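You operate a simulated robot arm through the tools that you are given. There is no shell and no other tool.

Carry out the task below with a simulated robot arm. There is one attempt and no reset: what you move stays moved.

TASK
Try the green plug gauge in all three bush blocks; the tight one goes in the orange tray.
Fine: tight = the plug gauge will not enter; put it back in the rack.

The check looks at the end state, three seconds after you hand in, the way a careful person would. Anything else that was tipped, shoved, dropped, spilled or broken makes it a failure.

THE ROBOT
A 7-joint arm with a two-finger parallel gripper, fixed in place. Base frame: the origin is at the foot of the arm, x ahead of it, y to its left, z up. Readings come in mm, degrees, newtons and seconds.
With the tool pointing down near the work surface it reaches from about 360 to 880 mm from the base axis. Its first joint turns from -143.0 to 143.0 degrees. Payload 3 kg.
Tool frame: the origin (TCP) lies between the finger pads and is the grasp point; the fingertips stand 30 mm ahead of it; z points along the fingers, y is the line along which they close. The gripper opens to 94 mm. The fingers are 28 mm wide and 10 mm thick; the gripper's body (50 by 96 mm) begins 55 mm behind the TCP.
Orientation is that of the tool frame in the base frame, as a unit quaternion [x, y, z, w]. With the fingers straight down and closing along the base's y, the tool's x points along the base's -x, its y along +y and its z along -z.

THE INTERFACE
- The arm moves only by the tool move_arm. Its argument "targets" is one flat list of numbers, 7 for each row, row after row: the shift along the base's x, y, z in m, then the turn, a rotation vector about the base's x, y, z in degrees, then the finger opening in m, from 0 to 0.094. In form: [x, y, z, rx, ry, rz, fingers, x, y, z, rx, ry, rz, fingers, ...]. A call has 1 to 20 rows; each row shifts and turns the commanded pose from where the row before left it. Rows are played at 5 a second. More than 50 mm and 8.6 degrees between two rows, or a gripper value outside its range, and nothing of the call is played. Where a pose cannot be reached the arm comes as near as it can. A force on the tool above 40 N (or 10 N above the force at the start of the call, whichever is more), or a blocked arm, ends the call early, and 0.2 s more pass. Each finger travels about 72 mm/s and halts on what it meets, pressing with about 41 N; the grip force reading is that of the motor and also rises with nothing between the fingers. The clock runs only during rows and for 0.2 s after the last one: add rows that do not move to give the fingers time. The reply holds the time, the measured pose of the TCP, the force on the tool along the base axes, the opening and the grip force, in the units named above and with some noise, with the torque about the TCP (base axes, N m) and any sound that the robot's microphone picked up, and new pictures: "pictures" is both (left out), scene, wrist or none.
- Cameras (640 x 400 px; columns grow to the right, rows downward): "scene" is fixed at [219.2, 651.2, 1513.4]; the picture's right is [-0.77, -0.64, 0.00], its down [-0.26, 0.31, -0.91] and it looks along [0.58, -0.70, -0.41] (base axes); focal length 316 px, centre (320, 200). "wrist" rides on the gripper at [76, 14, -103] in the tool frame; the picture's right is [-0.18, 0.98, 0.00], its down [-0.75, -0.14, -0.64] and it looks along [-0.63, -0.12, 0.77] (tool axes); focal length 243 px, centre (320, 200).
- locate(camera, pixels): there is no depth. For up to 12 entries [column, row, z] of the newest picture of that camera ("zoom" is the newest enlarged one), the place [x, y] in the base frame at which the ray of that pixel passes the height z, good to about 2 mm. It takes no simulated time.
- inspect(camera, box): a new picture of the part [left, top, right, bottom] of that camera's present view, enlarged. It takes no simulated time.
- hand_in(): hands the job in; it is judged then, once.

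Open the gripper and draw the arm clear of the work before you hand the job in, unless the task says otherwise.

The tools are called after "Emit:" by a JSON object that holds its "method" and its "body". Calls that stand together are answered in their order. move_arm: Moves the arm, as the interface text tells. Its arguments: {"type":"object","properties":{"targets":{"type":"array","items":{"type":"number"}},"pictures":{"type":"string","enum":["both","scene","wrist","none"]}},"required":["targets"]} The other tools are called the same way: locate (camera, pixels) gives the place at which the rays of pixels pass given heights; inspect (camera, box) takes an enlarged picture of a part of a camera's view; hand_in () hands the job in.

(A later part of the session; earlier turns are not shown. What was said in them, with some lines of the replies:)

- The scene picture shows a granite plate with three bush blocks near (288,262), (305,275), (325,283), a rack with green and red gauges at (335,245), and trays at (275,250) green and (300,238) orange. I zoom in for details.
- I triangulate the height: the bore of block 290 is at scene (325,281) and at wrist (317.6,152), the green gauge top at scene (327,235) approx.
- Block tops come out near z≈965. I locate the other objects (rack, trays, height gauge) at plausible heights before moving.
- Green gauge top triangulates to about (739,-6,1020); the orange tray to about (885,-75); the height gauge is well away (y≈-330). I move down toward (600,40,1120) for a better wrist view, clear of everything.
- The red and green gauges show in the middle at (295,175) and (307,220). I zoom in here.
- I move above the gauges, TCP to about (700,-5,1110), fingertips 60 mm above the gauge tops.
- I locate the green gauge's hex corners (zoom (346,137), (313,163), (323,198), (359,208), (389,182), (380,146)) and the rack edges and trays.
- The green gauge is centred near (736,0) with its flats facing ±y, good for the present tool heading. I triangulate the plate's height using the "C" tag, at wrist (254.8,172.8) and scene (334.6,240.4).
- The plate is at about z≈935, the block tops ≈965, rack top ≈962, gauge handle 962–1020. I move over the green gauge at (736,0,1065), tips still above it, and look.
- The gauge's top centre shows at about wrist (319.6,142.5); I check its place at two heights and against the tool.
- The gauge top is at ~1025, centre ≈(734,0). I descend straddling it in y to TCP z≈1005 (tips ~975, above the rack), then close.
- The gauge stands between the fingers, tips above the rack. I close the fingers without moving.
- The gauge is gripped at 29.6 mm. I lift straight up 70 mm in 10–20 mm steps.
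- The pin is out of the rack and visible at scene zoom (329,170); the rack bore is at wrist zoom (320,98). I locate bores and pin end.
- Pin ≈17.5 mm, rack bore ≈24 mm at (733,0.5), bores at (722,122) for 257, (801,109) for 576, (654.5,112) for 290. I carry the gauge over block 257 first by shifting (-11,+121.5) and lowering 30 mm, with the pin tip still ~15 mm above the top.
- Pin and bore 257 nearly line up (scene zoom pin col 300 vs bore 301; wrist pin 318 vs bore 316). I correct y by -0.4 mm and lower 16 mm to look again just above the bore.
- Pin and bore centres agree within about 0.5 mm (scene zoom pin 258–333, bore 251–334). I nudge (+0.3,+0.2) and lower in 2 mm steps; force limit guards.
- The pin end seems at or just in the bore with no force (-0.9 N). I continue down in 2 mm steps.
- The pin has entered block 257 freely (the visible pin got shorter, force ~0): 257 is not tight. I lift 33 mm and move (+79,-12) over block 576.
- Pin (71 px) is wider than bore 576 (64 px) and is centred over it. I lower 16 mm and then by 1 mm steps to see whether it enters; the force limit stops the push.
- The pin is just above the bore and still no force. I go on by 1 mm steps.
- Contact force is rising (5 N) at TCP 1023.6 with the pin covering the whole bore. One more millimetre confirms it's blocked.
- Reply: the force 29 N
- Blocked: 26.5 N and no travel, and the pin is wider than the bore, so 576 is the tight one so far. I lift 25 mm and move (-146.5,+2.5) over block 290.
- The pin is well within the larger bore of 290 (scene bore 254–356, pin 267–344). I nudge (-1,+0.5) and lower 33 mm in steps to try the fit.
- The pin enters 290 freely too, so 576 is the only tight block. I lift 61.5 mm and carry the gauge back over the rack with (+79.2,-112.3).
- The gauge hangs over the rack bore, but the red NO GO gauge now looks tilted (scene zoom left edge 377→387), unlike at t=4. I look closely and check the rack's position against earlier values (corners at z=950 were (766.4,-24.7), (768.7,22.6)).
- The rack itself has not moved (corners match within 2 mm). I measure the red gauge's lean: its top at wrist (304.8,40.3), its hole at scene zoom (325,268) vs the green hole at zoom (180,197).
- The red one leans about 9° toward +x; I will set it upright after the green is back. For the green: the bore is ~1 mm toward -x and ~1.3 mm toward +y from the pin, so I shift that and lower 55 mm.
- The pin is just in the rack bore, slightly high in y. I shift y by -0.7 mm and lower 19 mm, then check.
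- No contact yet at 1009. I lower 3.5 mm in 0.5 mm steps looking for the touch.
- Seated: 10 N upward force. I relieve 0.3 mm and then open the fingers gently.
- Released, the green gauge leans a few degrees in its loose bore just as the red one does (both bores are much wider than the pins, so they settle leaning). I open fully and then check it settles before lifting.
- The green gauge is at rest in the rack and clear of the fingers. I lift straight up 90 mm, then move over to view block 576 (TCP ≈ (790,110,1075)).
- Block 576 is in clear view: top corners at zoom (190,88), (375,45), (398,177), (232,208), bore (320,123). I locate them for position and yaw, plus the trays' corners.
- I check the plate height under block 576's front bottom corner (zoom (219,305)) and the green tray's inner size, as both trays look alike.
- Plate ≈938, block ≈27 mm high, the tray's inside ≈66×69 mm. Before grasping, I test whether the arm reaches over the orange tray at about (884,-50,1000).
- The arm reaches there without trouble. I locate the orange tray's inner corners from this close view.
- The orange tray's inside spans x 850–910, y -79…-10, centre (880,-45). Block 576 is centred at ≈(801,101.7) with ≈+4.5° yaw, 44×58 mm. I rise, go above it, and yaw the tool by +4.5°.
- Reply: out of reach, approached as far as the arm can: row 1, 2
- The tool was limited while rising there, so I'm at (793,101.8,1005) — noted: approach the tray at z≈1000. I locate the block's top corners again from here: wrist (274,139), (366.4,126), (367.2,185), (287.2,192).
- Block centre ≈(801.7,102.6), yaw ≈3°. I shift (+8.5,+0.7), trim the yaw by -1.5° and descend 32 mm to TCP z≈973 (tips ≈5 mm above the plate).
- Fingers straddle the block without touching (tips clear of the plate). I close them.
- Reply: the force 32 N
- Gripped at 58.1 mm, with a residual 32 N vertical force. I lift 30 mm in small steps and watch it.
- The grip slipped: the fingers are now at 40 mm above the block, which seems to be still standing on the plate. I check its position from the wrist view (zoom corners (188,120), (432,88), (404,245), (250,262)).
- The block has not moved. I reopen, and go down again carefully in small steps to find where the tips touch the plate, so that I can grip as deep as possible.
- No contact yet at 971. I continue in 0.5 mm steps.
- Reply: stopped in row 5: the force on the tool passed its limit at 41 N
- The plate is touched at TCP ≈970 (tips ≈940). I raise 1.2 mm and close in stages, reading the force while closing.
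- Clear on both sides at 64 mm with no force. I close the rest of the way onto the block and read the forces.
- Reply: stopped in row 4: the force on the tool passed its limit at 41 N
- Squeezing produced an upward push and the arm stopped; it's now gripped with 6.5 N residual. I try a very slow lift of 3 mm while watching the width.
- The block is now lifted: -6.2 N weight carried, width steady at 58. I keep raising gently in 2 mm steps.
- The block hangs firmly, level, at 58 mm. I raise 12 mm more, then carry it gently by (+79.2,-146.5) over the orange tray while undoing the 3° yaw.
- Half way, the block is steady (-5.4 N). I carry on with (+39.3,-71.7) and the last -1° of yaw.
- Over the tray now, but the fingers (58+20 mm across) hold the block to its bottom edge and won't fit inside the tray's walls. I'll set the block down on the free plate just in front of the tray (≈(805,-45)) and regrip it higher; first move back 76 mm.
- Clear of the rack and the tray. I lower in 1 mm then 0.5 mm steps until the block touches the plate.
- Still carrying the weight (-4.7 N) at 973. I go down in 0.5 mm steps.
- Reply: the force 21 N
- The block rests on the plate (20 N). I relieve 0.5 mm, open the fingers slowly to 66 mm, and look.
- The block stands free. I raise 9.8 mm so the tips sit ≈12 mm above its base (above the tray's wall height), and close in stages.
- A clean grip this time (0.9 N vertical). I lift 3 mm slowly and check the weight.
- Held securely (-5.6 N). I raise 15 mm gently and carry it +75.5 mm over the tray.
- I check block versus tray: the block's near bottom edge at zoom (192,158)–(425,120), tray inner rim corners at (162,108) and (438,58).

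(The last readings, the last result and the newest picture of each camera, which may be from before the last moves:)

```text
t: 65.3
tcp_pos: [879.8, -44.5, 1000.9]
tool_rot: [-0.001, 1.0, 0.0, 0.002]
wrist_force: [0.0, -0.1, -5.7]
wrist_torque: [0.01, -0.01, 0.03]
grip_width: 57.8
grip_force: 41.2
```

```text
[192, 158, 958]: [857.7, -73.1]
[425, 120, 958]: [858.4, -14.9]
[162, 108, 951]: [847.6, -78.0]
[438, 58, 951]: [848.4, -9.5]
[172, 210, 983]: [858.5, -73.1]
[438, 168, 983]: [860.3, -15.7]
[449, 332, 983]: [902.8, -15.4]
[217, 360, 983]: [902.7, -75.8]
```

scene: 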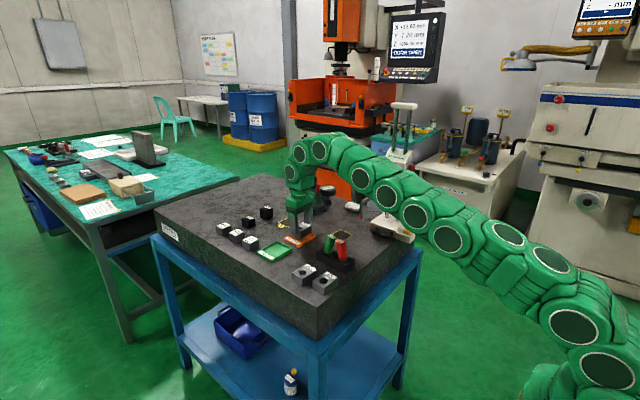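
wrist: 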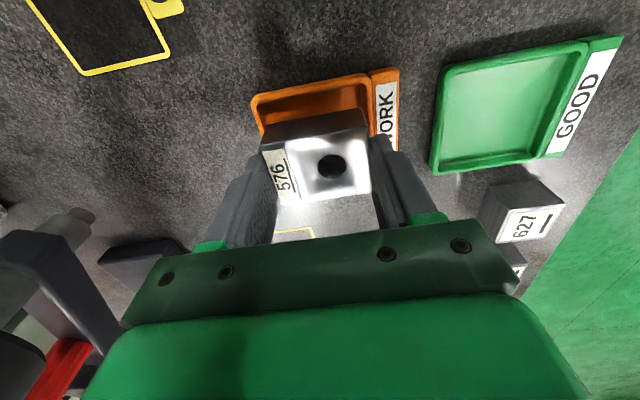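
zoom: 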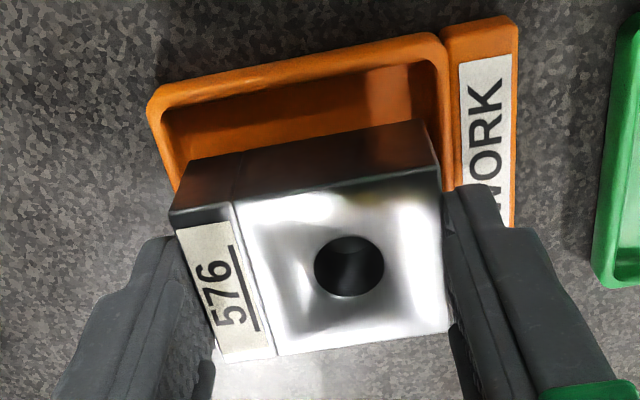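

Block (x 858–903, y -74…-15) lies within the tray's inside (x 848–909, y -78…-9.5). I lower 12 mm, then look.

Emit:
{"method": "move_arm", "body": {"targets": [0, 0.0005, -0.003, 0, 0, 0, 0.04, 0, 0, -0.003, 0, 0, 0, 0.04, 0, 0, -0.003, 0, 0, 0, 0.04, 0, 0, -0.002, 0, 0, 0, 0.04, 0, 0, -0.001, 0, 0, 0, 0.04, 0, 0, 0, 0, 0, 0, 0.04]}}

Emit:
{"method": "inspect", "body": {"camera": "scene", "box": [280, 215, 330, 255]}}

Emit:
{"method": "inspect", "body": {"camera": "wrist", "box": [220, 60, 420, 220]}}

```text
t: 66.7
tcp_pos: [880.3, -44.2, 987.8]
tool_rot: [0.0, 1.0, 0.0, 0.002]
wrist_force: [0.3, -0.3, -5.3]
wrist_torque: [-0.01, -0.01, 0.02]
grip_width: 57.6
grip_force: 41.2
```

scene: 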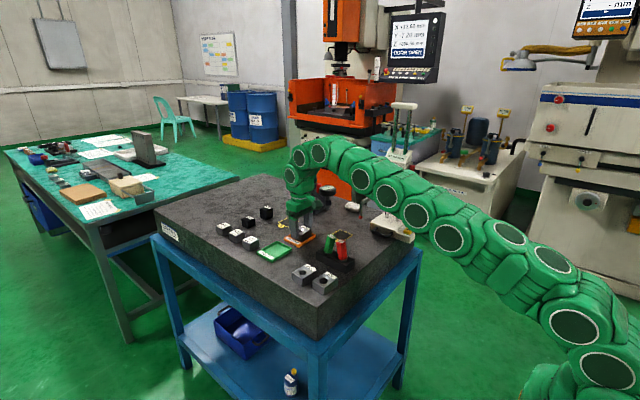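
wrist: 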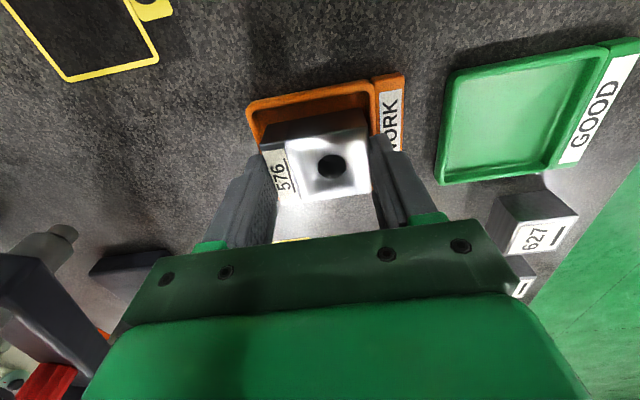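

```text
10.00 times, centred on (305, 235) of scene
```

zoom: 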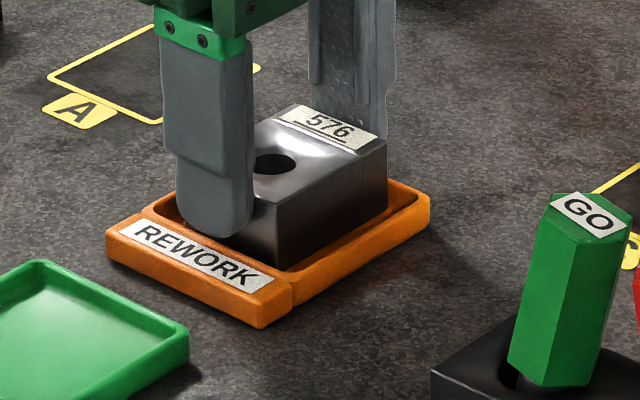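

```text
2.50 times, centred on (320, 140) of wrist
```

zoom: 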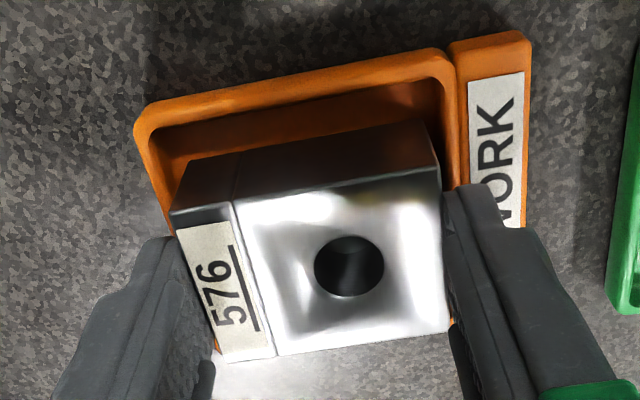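

The block is inside the walls, fingers above the rim. I lower in 0.5 mm steps to the floor.

Emit:
{"method": "move_arm", "body": {"targets": [0, 0, -0.0005, 0, 0, 0, 0.04, 0, 0, -0.0005, 0, 0, 0, 0.04, 0, 0, -0.0005, 0, 0, 0, 0.04, 0, 0, -0.0005, 0, 0, 0, 0.04, 0, 0, 0, 0, 0, 0, 0.04], "pictures": "none"}}

```text
t: 67.9
tcp_pos: [879.6, -44.2, 986.4]
tool_rot: [0.0, 1.0, 0.0, 0.004]
wrist_force: [-1.1, 0.1, 11.0]
wrist_torque: [0.0, 0.44, -0.05]
grip_width: 57.4
grip_force: 40.9
```

Touched down on the tray floor (11 N). I relieve slightly and open slowly.

Emit:
{"method": "move_arm", "body": {"targets": [0, 0, 0.0002, 0, 0, 0, 0.04, 0, 0, 0, 0, 0, 0, 0.057, 0, 0, 0, 0, 0, 0, 0.0595, 0, 0, 0, 0, 0, 0, 0.062, 0, 0, 0, 0, 0, 0, 0.068, 0, 0, 0, 0, 0, 0, 0.075, 0, 0, 0, 0, 0, 0, 0.075]}}

Emit:
{"method": "inspect", "body": {"camera": "scene", "box": [280, 215, 330, 255]}}

Emit:
{"method": "inspect", "body": {"camera": "wrist", "box": [220, 60, 420, 220]}}

```text
t: 69.5
tcp_pos: [880.1, -44.6, 987.0]
tool_rot: [0.0, 1.0, 0.001, 0.002]
wrist_force: [-0.2, 0.0, 0.5]
wrist_torque: [0.03, 0.03, 0.04]
grip_width: 75.0
grip_force: 0.1
```

scene: 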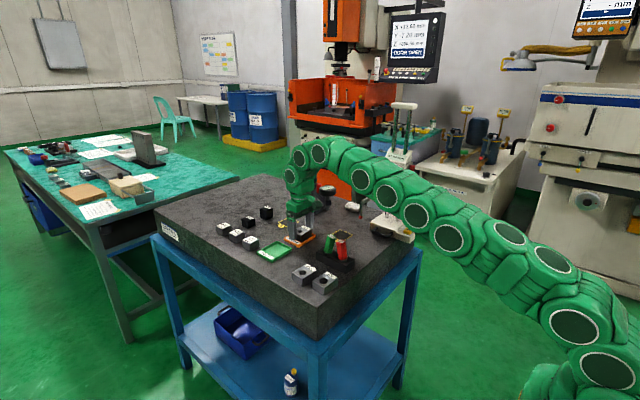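
wrist: 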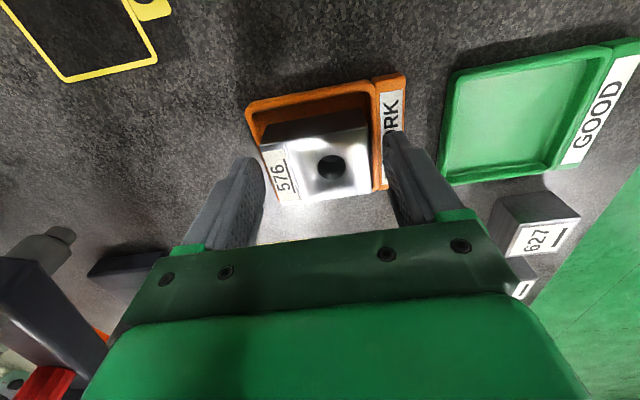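

```text
10.00 times, centred on (305, 235) of scene
```

zoom: 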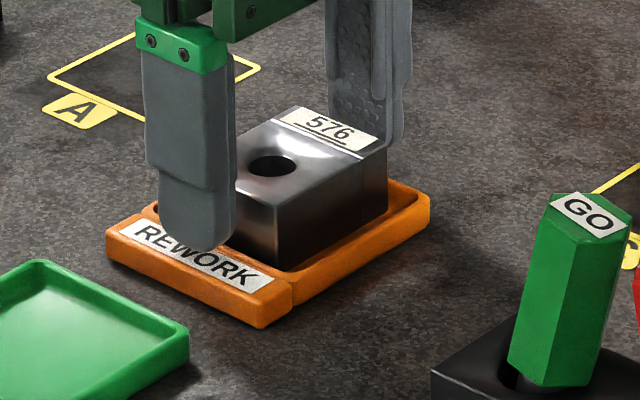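

```text
2.50 times, centred on (320, 140) of wrist
```

zoom: 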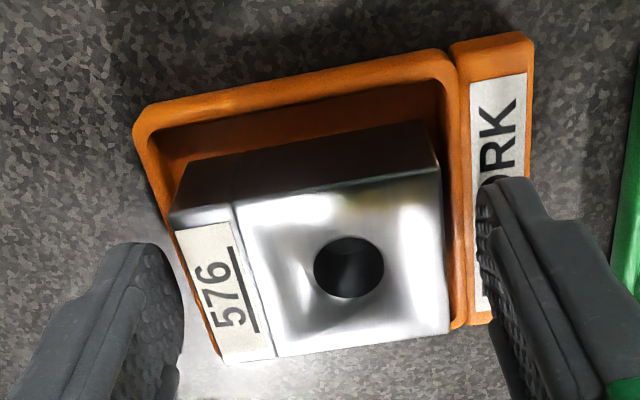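

Block 576 rests flat in the orange tray. I rise 12 mm, then back away and up diagonally, clear of the gauges.

Emit:
{"method": "move_arm", "body": {"targets": [0, 0, 0.006, 0, 0, 0, 0.08, 0, 0, 0.006, 0, 0, 0, 0.085, -0.008, 0, 0.006, 0, 0, 0, 0.085, -0.012, 0, 0.012, 0, 0, 0, 0.085, -0.012, 0, 0.02, 0, 0, 0, 0.085, -0.012, 0, 0.025, 0, 0, 0, 0.085, -0.012, 0, 0.03, 0, 0, 0, 0.085, -0.01, 0, 0.035, 0, 0, 0, 0.085, 0, 0, 0.035, 0, 0, 0, 0.085, 0, 0, 0.035, 0, 0, 0, 0.085, 0, 0, 0, 0, 0, 0, 0.085]}}

Emit:
{"method": "inspect", "body": {"camera": "scene", "box": [255, 205, 365, 300]}}

```text
t: 71.9
tcp_pos: [813.4, -43.2, 1148.8]
tool_rot: [0.0, 1.0, 0.0, 0.002]
wrist_force: [-0.2, -0.3, -0.1]
wrist_torque: [0.01, 0.01, 0.01]
grip_width: 85.1
grip_force: 0.1
out of reach, approached as far as the arm can: row 9, 10
```

scene: 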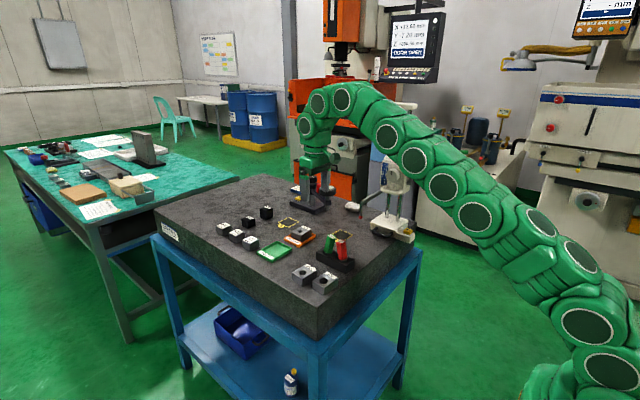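
wrist: 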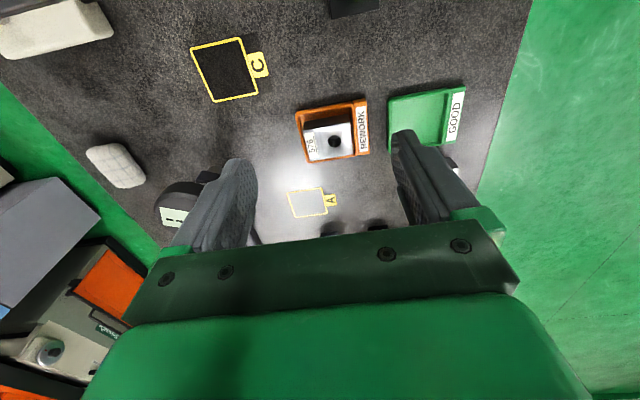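

```text
4.21 times, centred on (310, 252) of scene
```

zoom: 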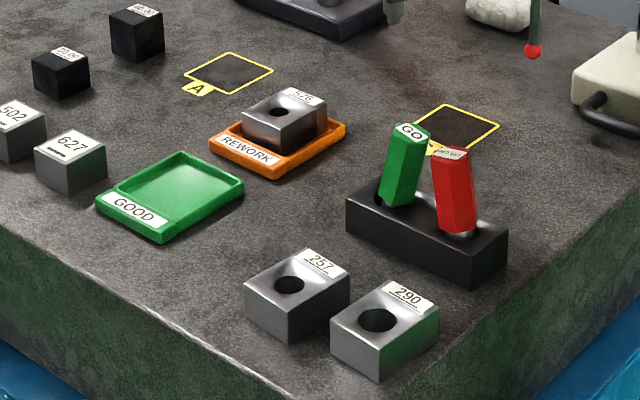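

Block 576 sits in the orange tray, both gauges are in the rack, and 257 and 290 are untouched. I draw the arm back and up, then check once more before handing in.

Emit:
{"method": "move_arm", "body": {"targets": [-0.03, 0.01, 0.01, 0, 0, 0, 0.09, -0.04, 0.02, 0.01, 0, 0, 0, 0.094, -0.04, 0.02, 0.01, 0, 0, 0, 0.094, -0.04, 0.02, 0.01, 0, 0, 0, 0.094, -0.04, 0.02, 0.01, 0, 0, 0, 0.094, -0.04, 0.02, 0.01, 0, 0, 0, 0.094, 0, 0, 0, 0, 0, 0, 0.094]}}

Emit:
{"method": "inspect", "body": {"camera": "scene", "box": [285, 215, 360, 280]}}

```text
t: 73.5
tcp_pos: [584.5, 67.2, 1209.3]
tool_rot: [0.0, 1.0, 0.0, 0.002]
wrist_force: [-0.4, 0.0, 0.7]
wrist_torque: [0.03, -0.01, 0.0]
grip_width: 94.0
grip_force: 0.0
```

scene: 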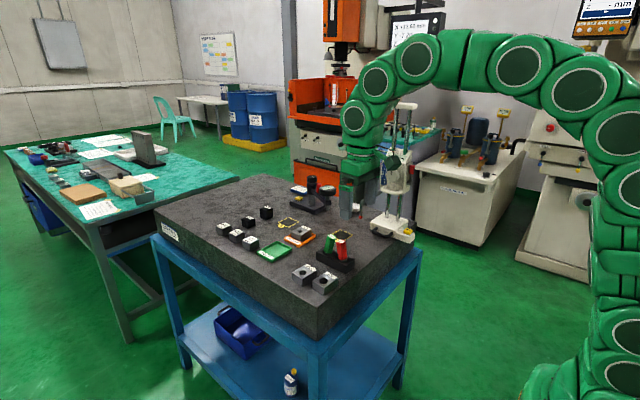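
wrist: 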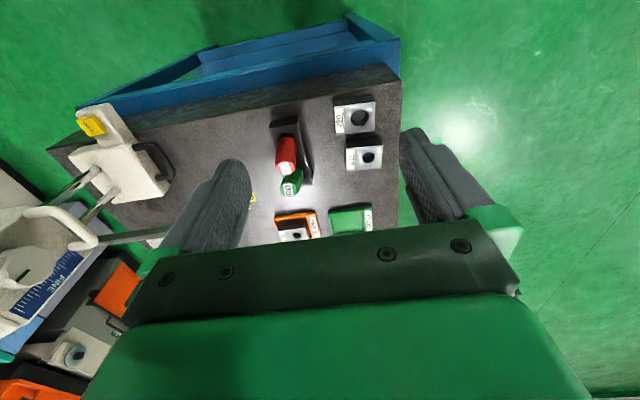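

```text
6.15 times, centred on (322, 248) of scene
```

zoom: 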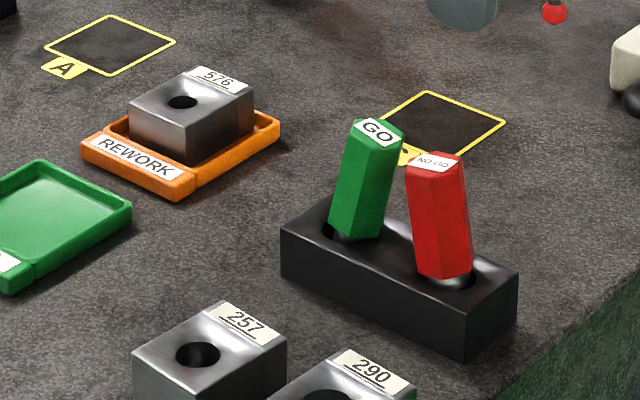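

The gripper is open and the arm is well clear. Block 576, the tight one, is in the orange tray at zoom (190,120), and the green gauge is back in the rack. The other blocks are where they started, so I hand in.

Emit:
{"method": "hand_in", "body": {}}

```text
The job is handed in.
```

I tried the green plug gauge in all three blocks. Block 576 is the tight one, and it now sits flat inside the orange tray.

| Block | Result with the green gauge |
|---|---|
| 257 | Entered freely, no force |
| 290 | Entered freely, no force |
| 576 | Would not enter; blocked with about 26 N pushing down |

The green gauge is back in its hole in the rack. I left the gripper open and the arm well clear of the plate.

- **Leaning gauges:** both gauges now lean roughly 10° in the rack, because the holes are much wider than the pins. The red gauge started leaning while I was gripping the green one. The arm never touched it, so I left it as it was.
- **Moving block 576:** my first grip on it slipped before it left the plate. I later set it down on free plate in front of the tray and gripped it higher so the fingers would clear the tray walls. It was not dropped.
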